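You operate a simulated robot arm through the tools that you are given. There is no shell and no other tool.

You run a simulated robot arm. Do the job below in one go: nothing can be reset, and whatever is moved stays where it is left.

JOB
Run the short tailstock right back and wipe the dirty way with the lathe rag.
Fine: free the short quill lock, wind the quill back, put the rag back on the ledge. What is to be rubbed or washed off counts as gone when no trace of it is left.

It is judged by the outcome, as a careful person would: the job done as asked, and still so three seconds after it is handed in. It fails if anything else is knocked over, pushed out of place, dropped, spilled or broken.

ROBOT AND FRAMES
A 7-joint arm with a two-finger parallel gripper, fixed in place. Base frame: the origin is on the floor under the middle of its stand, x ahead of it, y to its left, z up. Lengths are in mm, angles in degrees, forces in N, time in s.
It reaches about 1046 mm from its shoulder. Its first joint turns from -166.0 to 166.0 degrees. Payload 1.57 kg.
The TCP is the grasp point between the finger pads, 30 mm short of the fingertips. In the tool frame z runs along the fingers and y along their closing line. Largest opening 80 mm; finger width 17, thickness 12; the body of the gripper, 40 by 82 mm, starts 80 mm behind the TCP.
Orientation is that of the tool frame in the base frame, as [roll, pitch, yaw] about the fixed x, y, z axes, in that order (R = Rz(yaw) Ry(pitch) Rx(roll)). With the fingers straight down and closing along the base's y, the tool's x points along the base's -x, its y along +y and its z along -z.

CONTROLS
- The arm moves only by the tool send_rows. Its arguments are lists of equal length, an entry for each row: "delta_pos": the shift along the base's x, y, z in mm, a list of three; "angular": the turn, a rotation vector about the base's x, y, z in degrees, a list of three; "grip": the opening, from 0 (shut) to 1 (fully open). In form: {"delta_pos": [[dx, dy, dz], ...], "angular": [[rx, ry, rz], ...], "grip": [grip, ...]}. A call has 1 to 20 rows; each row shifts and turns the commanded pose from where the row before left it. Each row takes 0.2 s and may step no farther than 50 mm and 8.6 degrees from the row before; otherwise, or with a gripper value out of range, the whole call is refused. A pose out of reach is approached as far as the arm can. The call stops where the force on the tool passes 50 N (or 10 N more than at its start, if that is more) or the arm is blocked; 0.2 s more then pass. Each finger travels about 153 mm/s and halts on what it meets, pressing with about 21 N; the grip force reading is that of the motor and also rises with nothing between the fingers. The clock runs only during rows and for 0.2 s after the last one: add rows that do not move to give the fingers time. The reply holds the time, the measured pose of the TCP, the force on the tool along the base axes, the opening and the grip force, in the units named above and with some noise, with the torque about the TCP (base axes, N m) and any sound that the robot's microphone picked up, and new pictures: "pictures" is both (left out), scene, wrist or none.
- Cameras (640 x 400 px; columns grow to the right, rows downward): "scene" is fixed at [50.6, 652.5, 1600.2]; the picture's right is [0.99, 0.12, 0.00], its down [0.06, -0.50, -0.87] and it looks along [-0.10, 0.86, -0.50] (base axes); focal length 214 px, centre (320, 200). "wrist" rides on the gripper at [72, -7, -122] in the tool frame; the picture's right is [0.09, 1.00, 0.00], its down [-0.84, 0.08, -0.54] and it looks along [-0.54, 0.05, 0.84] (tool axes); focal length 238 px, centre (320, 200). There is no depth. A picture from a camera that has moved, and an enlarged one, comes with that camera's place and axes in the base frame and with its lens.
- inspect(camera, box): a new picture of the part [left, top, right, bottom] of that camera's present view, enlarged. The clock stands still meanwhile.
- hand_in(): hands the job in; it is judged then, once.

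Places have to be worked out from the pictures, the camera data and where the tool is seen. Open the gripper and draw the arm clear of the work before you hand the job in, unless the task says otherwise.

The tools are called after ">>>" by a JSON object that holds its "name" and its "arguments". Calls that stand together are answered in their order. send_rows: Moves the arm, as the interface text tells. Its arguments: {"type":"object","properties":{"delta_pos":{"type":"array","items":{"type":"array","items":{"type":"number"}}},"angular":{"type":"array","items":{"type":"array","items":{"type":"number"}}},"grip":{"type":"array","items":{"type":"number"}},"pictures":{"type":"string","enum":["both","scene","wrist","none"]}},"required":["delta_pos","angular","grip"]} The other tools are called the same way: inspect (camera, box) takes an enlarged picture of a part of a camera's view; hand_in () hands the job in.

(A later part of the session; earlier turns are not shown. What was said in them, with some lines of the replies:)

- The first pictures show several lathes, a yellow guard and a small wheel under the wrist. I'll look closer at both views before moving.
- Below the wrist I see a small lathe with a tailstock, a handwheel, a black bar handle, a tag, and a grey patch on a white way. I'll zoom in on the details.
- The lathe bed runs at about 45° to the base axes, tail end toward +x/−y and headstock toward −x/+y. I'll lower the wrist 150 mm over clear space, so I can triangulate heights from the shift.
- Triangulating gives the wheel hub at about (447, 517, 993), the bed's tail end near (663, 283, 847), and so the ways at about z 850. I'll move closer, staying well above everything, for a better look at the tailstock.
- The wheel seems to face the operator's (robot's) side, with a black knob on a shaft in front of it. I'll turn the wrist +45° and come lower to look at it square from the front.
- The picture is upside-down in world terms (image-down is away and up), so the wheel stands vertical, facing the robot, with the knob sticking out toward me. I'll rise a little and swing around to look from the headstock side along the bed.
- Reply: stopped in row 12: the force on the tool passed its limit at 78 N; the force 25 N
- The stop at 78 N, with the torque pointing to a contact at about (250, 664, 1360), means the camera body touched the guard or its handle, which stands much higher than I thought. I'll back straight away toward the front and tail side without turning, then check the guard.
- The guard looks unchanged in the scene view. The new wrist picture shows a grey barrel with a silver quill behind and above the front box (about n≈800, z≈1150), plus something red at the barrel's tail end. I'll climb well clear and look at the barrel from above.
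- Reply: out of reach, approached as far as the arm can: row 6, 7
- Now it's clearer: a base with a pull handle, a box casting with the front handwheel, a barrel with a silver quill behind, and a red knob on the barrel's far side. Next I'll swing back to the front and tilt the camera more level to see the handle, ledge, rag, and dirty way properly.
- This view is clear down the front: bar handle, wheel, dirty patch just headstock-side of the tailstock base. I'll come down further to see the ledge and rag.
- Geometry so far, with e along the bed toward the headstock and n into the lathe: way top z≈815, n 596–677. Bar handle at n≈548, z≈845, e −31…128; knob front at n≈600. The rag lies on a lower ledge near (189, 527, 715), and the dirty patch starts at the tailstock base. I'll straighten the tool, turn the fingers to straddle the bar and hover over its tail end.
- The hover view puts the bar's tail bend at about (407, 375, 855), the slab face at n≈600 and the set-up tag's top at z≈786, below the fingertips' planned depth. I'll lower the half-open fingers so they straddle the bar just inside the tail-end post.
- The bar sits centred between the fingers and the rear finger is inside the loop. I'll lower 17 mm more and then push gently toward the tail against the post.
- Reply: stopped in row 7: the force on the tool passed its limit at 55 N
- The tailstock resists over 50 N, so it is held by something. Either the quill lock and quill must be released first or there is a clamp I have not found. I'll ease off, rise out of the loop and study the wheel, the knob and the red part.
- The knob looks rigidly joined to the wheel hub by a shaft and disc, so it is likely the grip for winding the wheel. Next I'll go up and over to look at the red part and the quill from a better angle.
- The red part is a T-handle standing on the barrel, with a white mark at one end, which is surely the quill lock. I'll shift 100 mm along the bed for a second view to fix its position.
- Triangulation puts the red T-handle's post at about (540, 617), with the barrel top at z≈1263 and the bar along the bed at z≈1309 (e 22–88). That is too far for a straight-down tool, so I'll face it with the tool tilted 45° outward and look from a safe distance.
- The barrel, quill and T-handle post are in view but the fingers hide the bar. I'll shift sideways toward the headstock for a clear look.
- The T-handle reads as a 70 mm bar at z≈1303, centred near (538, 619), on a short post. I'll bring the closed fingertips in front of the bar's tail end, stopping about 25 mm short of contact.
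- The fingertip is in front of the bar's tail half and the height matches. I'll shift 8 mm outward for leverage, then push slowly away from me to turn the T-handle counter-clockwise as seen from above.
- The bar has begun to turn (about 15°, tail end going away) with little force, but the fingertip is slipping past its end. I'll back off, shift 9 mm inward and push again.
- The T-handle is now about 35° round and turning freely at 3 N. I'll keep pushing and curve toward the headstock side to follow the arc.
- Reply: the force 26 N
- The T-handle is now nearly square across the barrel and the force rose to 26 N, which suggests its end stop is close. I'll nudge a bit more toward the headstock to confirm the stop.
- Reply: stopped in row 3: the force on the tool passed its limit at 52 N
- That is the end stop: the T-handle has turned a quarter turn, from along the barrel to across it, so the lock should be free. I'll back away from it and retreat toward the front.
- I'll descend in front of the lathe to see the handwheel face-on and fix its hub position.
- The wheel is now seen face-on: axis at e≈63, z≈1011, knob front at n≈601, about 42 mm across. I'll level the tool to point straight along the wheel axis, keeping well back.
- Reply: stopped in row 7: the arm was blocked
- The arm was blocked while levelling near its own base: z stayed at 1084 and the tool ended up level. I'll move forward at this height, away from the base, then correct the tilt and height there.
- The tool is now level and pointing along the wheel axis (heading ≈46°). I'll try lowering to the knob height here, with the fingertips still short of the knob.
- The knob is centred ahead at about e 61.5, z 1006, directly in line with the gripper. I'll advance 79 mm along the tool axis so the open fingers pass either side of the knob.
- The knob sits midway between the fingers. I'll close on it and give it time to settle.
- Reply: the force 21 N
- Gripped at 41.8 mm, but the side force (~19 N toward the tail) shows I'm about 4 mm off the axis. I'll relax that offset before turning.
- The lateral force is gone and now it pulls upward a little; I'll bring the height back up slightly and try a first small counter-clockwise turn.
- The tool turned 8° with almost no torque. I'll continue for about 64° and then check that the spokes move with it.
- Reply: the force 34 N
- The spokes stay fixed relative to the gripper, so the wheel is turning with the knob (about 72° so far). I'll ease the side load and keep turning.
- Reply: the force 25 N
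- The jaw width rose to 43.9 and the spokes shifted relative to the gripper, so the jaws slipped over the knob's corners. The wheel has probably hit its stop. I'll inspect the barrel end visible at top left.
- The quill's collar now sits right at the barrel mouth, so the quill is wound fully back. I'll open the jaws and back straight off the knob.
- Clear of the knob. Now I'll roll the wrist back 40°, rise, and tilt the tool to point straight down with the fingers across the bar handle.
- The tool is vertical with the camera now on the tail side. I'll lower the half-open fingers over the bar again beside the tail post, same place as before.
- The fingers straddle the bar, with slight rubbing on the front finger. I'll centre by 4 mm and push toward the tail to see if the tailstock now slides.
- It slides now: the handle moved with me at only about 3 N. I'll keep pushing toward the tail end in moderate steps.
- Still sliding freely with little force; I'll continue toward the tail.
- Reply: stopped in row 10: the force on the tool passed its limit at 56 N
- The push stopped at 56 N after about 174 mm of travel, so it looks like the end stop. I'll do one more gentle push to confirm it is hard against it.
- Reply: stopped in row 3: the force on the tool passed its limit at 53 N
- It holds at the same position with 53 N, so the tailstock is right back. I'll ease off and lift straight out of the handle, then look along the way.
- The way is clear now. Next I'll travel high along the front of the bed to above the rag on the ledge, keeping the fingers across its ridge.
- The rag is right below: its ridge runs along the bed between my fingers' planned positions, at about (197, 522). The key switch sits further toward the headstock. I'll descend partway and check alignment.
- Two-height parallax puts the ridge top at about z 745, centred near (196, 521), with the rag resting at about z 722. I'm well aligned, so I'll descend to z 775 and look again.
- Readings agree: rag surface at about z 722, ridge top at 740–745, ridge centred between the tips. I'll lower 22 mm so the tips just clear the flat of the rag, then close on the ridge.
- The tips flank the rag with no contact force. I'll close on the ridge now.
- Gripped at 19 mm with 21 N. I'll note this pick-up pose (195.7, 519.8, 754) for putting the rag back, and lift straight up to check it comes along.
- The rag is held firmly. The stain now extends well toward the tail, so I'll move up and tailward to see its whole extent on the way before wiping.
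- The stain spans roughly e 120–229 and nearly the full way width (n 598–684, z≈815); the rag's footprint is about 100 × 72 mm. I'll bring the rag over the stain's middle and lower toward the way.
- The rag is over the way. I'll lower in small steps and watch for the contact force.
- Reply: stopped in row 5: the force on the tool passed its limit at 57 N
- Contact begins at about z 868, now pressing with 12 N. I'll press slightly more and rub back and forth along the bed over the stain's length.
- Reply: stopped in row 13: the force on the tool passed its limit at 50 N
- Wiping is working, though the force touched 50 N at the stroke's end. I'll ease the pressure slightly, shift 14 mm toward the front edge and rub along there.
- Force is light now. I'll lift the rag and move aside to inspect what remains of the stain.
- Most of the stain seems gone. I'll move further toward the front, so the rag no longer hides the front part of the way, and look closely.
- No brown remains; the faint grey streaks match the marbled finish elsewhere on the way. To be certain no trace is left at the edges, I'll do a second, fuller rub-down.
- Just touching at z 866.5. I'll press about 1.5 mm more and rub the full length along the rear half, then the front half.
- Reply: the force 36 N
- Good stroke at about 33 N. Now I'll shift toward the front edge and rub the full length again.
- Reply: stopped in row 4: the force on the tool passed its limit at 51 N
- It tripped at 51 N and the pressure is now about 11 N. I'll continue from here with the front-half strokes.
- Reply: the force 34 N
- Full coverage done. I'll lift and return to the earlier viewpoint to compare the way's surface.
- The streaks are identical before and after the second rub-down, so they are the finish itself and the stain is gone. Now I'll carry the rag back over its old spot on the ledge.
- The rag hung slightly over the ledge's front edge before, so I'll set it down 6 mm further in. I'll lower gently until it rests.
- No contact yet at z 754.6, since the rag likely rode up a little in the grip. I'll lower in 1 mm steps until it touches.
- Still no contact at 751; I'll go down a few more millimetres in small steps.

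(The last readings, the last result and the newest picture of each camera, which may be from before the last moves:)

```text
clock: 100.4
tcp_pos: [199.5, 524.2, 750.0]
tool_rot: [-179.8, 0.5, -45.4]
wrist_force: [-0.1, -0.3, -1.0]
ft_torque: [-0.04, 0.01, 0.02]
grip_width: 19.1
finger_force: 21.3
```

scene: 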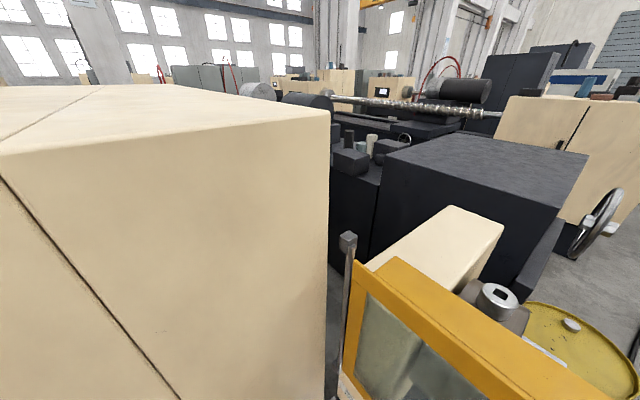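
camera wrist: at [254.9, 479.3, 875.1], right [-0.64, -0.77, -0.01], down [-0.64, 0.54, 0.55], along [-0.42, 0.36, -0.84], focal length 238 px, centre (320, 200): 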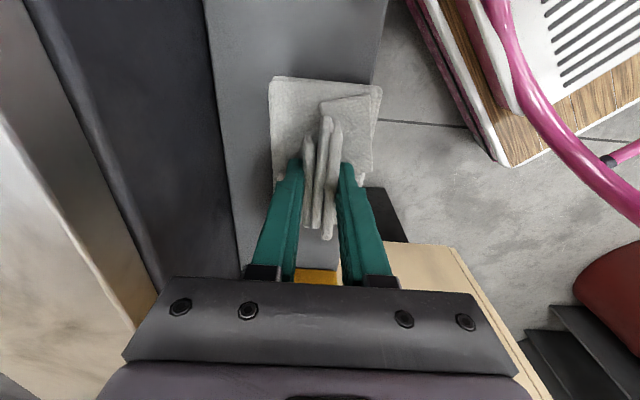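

No contact yet. I'll continue down slowly and watch the force.

>>> {"name": "send_rows", "arguments": {"delta_pos": [[0, 0, -1], [0, 0, -1], [0, 0, -1], [0, 0, 0]], "angular": [[0, 0, 0], [0, 0, 0], [0, 0, 0], [0, 0, 0]], "grip": [0.0, 0.0, 0.0, 0.0], "pictures": "wrist"}}

>>> {"name": "inspect", "arguments": {"camera": "wrist", "box": [200, 60, 440, 210]}}

```text
clock: 101.4
tcp_pos: [200.7, 524.6, 746.1]
tool_rot: [-179.7, 0.4, -45.3]
wrist_force: [0.2, -0.2, -1.2]
ft_torque: [0.0, 0.01, -0.01]
grip_width: 18.9
finger_force: 21.1
camera wrist: at [254.9, 478.8, 867.3], right [-0.64, -0.77, -0.01], down [-0.64, 0.54, 0.55], along [-0.42, 0.36, -0.84], focal length 238 px, centre (320, 200)
```

wrist: 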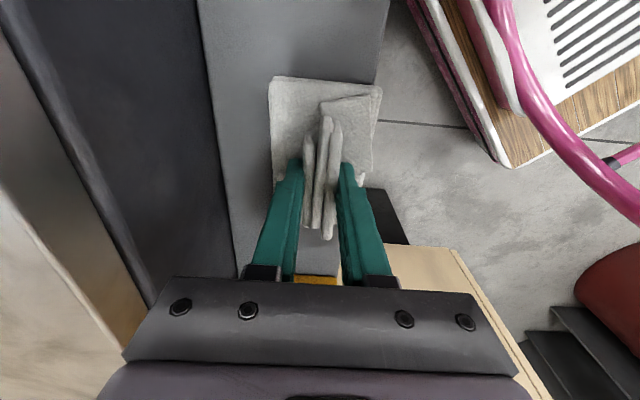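

```text
2.67 times, centred on (320, 135) of wrist
camera zoom: at [254.9, 478.8, 867.3], right [-0.64, -0.77, -0.01], down [-0.64, 0.54, 0.55], along [-0.42, 0.36, -0.84], focal length 636 px, centre (320, 373)
```

zoom: 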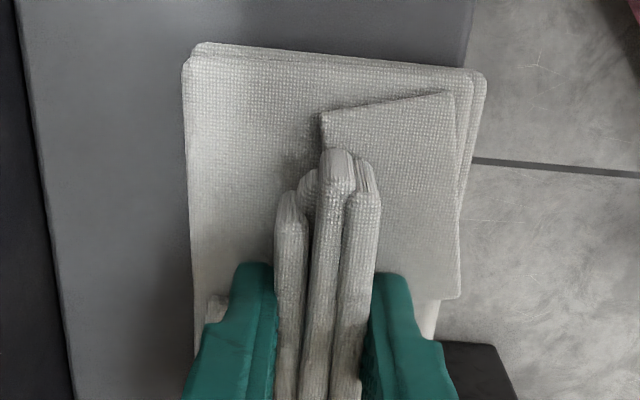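

The rag appears about 5% larger in the grip than at pick-up, so it rode up about 7–8 mm and contact should be imminent. I'll continue in 1 mm steps.

>>> {"name": "send_rows", "arguments": {"delta_pos": [[0, 0, -1], [0, 0, -1], [0, 0, 0]], "angular": [[0, 0, 0], [0, 0, 0], [0, 0, 0]], "grip": [0.0, 0.0, 0.0], "pictures": "none"}}

```text
clock: 102.2
tcp_pos: [200.7, 524.5, 745.9]
tool_rot: [-179.6, 0.3, -45.4]
wrist_force: [1.1, -3.7, 12.5]
ft_torque: [-0.53, -0.03, -0.02]
grip_width: 19.2
finger_force: 20.2
```

Contact at 12.5 N: the rag is resting on the ledge. I'll ease off a hair and open the fingers moderately.

>>> {"name": "send_rows", "arguments": {"delta_pos": [[0, 0, 0.8], [0, 0, 0], [0, 0, 0], [0, 0, 0]], "angular": [[0, 0, 0], [0, 0, 0], [0, 0, 0], [0, 0, 0]], "grip": [0.0, 0.35, 0.5, 0.5], "pictures": "wrist"}}

>>> {"name": "inspect", "arguments": {"camera": "wrist", "box": [200, 60, 440, 210]}}

```text
clock: 103.2
tcp_pos: [200.3, 524.0, 746.3]
tool_rot: [-179.8, 0.4, -45.3]
wrist_force: [0.7, 1.6, 3.7]
ft_torque: [-0.07, 0.03, -0.01]
grip_width: 38.2
finger_force: 0.2
camera wrist: at [255.0, 479.2, 866.4], right [-0.64, -0.77, -0.01], down [-0.64, 0.54, 0.55], along [-0.42, 0.36, -0.84], focal length 238 px, centre (320, 200)
```

wrist: 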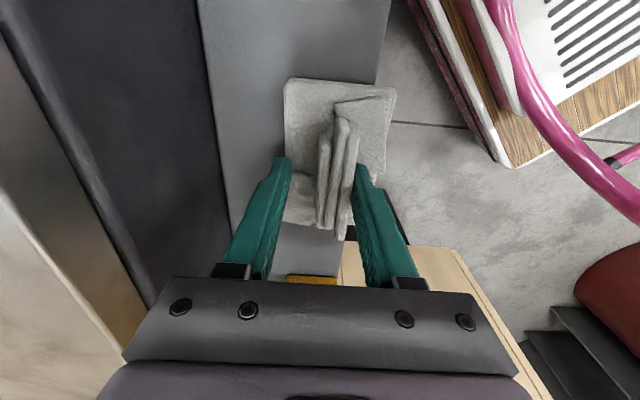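

```text
2.67 times, centred on (320, 135) of wrist
camera zoom: at [255.0, 479.2, 866.4], right [-0.64, -0.77, -0.01], down [-0.64, 0.54, 0.55], along [-0.42, 0.36, -0.84], focal length 636 px, centre (320, 373)
```

zoom: 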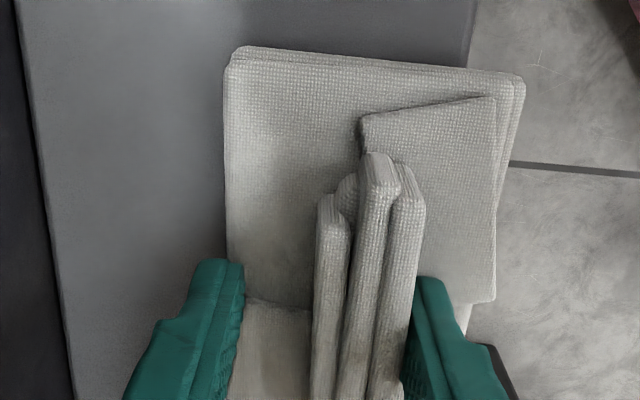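

The fingers are open but the rag followed the front finger about 8 mm outward. I'll nudge it back in 10 mm with that finger, centre the gripper, and then lift away.

>>> {"name": "send_rows", "arguments": {"delta_pos": [[2.5, 2.5, 1], [2.5, 2.5, 0], [2.5, 2.5, 0], [0, 0, 0], [-3, -3, 0], [-3, -3, 0], [0, 0, 0]], "angular": [[0, 0, 0], [0, 0, 0], [0, 0, 0], [0, 0, 0], [0, 0, 0], [0, 0, 0], [0, 0, 0]], "grip": [0.5, 0.5, 0.5, 0.5, 0.5, 0.5, 0.5], "pictures": "wrist"}}

>>> {"name": "inspect", "arguments": {"camera": "wrist", "box": [200, 60, 440, 210]}}

```text
clock: 104.8
tcp_pos: [202.4, 526.2, 746.9]
tool_rot: [-179.8, 0.4, -45.3]
wrist_force: [-0.3, 0.2, 1.0]
ft_torque: [0.04, 0.02, 0.02]
grip_width: 40.3
finger_force: 0.1
camera wrist: at [256.9, 480.4, 867.7], right [-0.64, -0.77, -0.01], down [-0.64, 0.54, 0.55], along [-0.42, 0.36, -0.84], focal length 238 px, centre (320, 200)
```

wrist: 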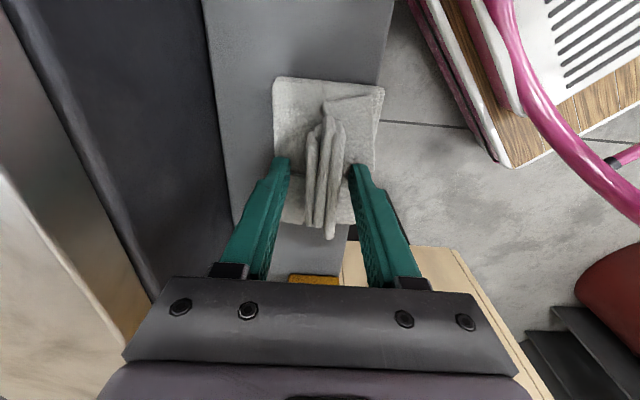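

```text
2.67 times, centred on (320, 135) of wrist
camera zoom: at [256.9, 480.4, 867.7], right [-0.64, -0.77, -0.01], down [-0.64, 0.54, 0.55], along [-0.42, 0.36, -0.84], focal length 636 px, centre (320, 373)
```

zoom: 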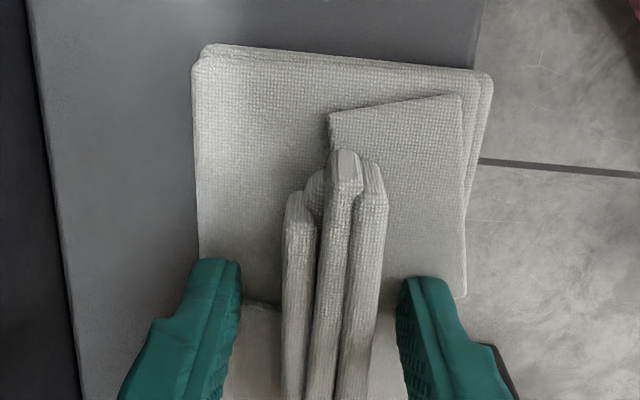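

The rag lies freely on the ledge, hardly overhanging now. I'll lift straight up and check that it stays.

>>> {"name": "send_rows", "arguments": {"delta_pos": [[0, 0, 8], [0, 0, 20], [0, 0, 40], [0, 0, 45], [0, 0, 45], [0, 0, 45]], "angular": [[0, 0, 0], [0, 0, 0], [0, 0, 0], [0, 0, 0], [0, 0, 0], [0, 0, 0]], "grip": [0.55, 0.55, 0.55, 0.55, 0.55, 0.55], "pictures": "wrist"}}

>>> {"name": "inspect", "arguments": {"camera": "wrist", "box": [80, 0, 400, 200]}}

```text
clock: 106.2
tcp_pos: [197.3, 524.2, 951.0]
tool_rot: [-179.8, 0.2, -45.3]
wrist_force: [0.0, 0.1, 0.6]
ft_torque: [-0.02, -0.03, 0.0]
grip_width: 43.9
finger_force: 0.1
camera wrist: at [252.6, 479.5, 1071.4], right [-0.64, -0.77, 0.0], down [-0.64, 0.54, 0.55], along [-0.42, 0.35, -0.84], focal length 238 px, centre (320, 200)
```

wrist: 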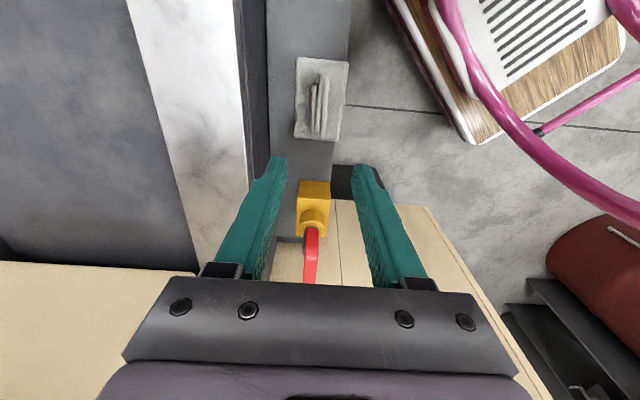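

```text
2.00 times, centred on (240, 100) of wrist
camera zoom: at [252.6, 479.5, 1071.4], right [-0.64, -0.77, 0.0], down [-0.64, 0.54, 0.55], along [-0.42, 0.35, -0.84], focal length 477 px, centre (480, 400)
```

zoom: 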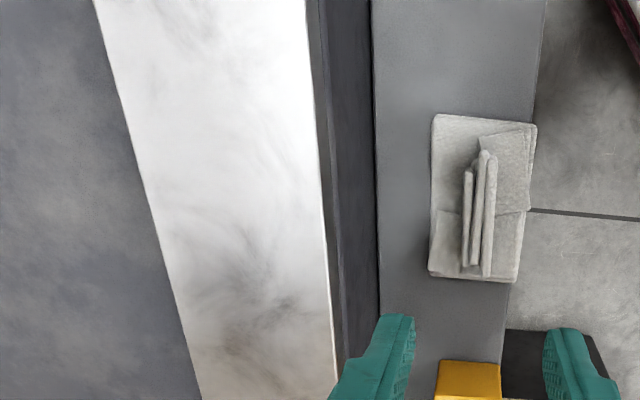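

The rag is back on the ledge. I'll take one more close look at the way surface, around where the stain ended and the smoky streaks beyond it.

>>> {"name": "inspect", "arguments": {"camera": "wrist", "box": [130, 80, 250, 155]}}

>>> {"name": "inspect", "arguments": {"camera": "wrist", "box": [120, 0, 240, 75]}}

>>> {"name": "inspect", "arguments": {"camera": "wrist", "box": [150, 140, 270, 215]}}

```text
5.33 times, centred on (190, 118) of wrist
camera zoom: at [252.6, 479.5, 1071.4], right [-0.64, -0.77, 0.0], down [-0.64, 0.54, 0.55], along [-0.42, 0.35, -0.84], focal length 1271 px, centre (1013, 640)
```

zoom: 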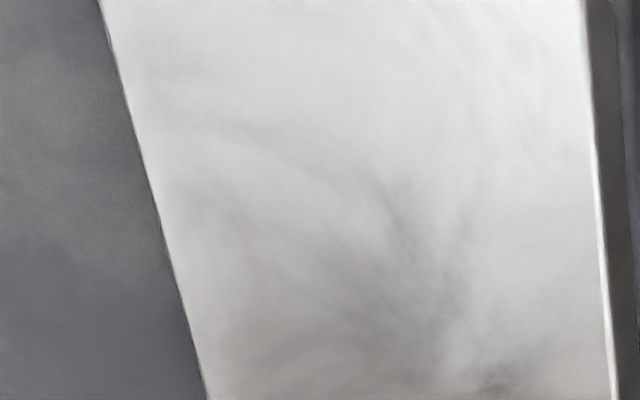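

```text
5.33 times, centred on (180, 38) of wrist
camera zoom: at [252.6, 479.5, 1071.4], right [-0.64, -0.77, 0.0], down [-0.64, 0.54, 0.55], along [-0.42, 0.35, -0.84], focal length 1271 px, centre (1067, 1067)
```

zoom: 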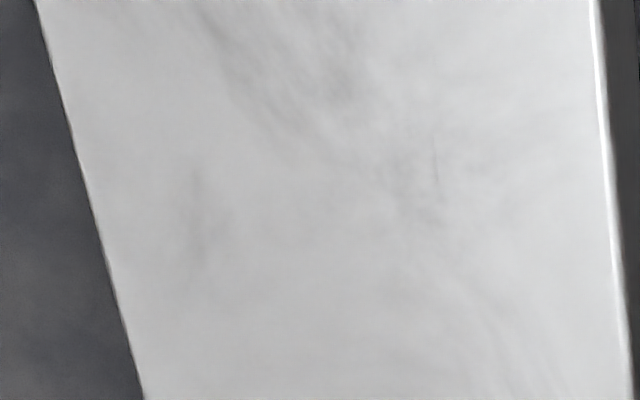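

```text
5.33 times, centred on (210, 178) of wrist
camera zoom: at [252.6, 479.5, 1071.4], right [-0.64, -0.77, 0.0], down [-0.64, 0.54, 0.55], along [-0.42, 0.35, -0.84], focal length 1271 px, centre (907, 320)
```

zoom: 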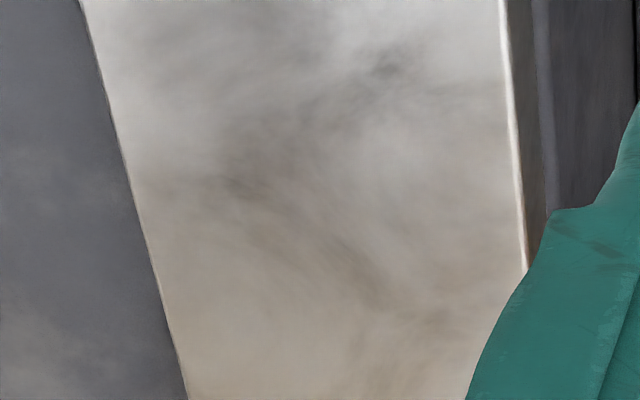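

The way shows only its own finish and the rag sits well. Now I'll withdraw the arm up and back toward its starting pose, opening the gripper and turning the wrist back, to check the tailstock once more from there.

>>> {"name": "send_rows", "arguments": {"delta_pos": [[-10, -25, 35], [-10, -25, 35], [-10, -25, 35], [-10, -25, 35], [-10, -20, 35], [-10, -15, 35], [-10, -10, 35], [-10, -5, 35], [-5, -5, 35], [-5, -5, 35], [0, 0, 35], [0, 0, 35], [0, 0, 30], [0, 0, 30], [0, 0, 30], [0, 0, 30], [0, 0, 0], [0, 0, 0]], "angular": [[0, 0, 0], [0, 0, 0], [0, 0, -7.5], [0, 0, -7.5], [0, 0, -7.5], [0, 0, -7.5], [0, 0, -7.5], [0, 0, -7.5], [0, 0, -7.5], [0, 0, -7.5], [0, 0, -7.5], [0, 0, -7.5], [0, 0, -7.5], [0, 0, -7.5], [0, 0, -7.5], [0, 0, -7.5], [0, 0, -7.5], [0, 0, -7.5]], "grip": [0.6, 0.7, 0.8, 0.9, 1, 1, 1, 1, 1, 1, 1, 1, 1, 1, 1, 1, 1, 1], "pictures": "both"}}

>>> {"name": "inspect", "arguments": {"camera": "wrist", "box": [200, 60, 520, 260]}}

```text
clock: 110.0
tcp_pos: [112.2, 366.2, 1491.3]
tool_rot: [-179.7, 0.4, -165.3]
wrist_force: [0.0, -1.0, 0.4]
ft_torque: [-0.01, -0.04, 0.03]
grip_width: 80.1
finger_force: 0.0
camera wrist: at [42.5, 343.8, 1611.0], right [-0.34, 0.94, -0.01], down [0.79, 0.29, 0.55], along [0.52, 0.18, -0.84], focal length 238 px, centre (320, 200)
```

scene: 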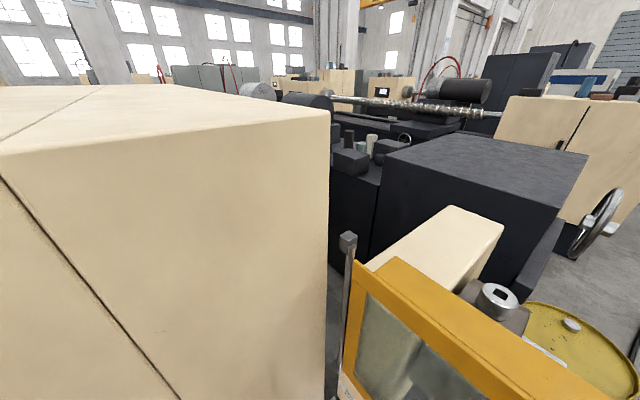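
wrist: 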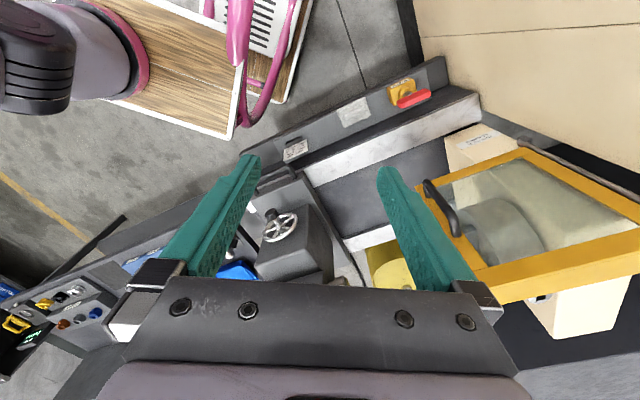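

```text
2.00 times, centred on (360, 160) of wrist
camera zoom: at [42.5, 343.8, 1611.0], right [-0.34, 0.94, -0.01], down [0.79, 0.29, 0.55], along [0.52, 0.18, -0.84], focal length 477 px, centre (240, 280)
```

zoom: 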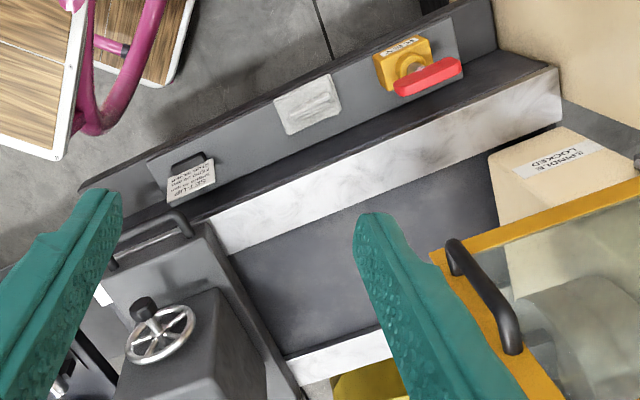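

From here everything checks out: the tailstock is hard back at the tail end, the way is clean, the rag is on the ledge, and the tag, key switch and guard are undisturbed. The gripper is open and the arm is clear, so I'm handing in.

>>> {"name": "hand_in", "arguments": {}}

```text
The job is handed in.
```

The short tailstock is run right back against its end stop, and the dirty way is wiped clean with the lathe rag.

- **Quill lock and quill:** I freed the quill lock with a quarter turn, then wound the quill fully back. Only then would the tailstock slide. It travelled about 174 mm and twice held at the stop above 50 N.
- **Stain:** I rubbed the full length and width of the stained area twice. No brown is left. The faint grey streaks that remain looked the same before and after the second rub, so I take them to be the way's own finish.
- **Rag:** It is back on the ledge, a few millimetres from where it first lay.
- **Guard contact:** Early on, the wrist camera bumped the yellow guard or its handle, and the arm stopped at 78 N. The guard looked unmoved in the pictures afterwards.

At the end the gripper was open and the arm was clear of the lathe. The set-up tag, key switch and guard looked undisturbed.
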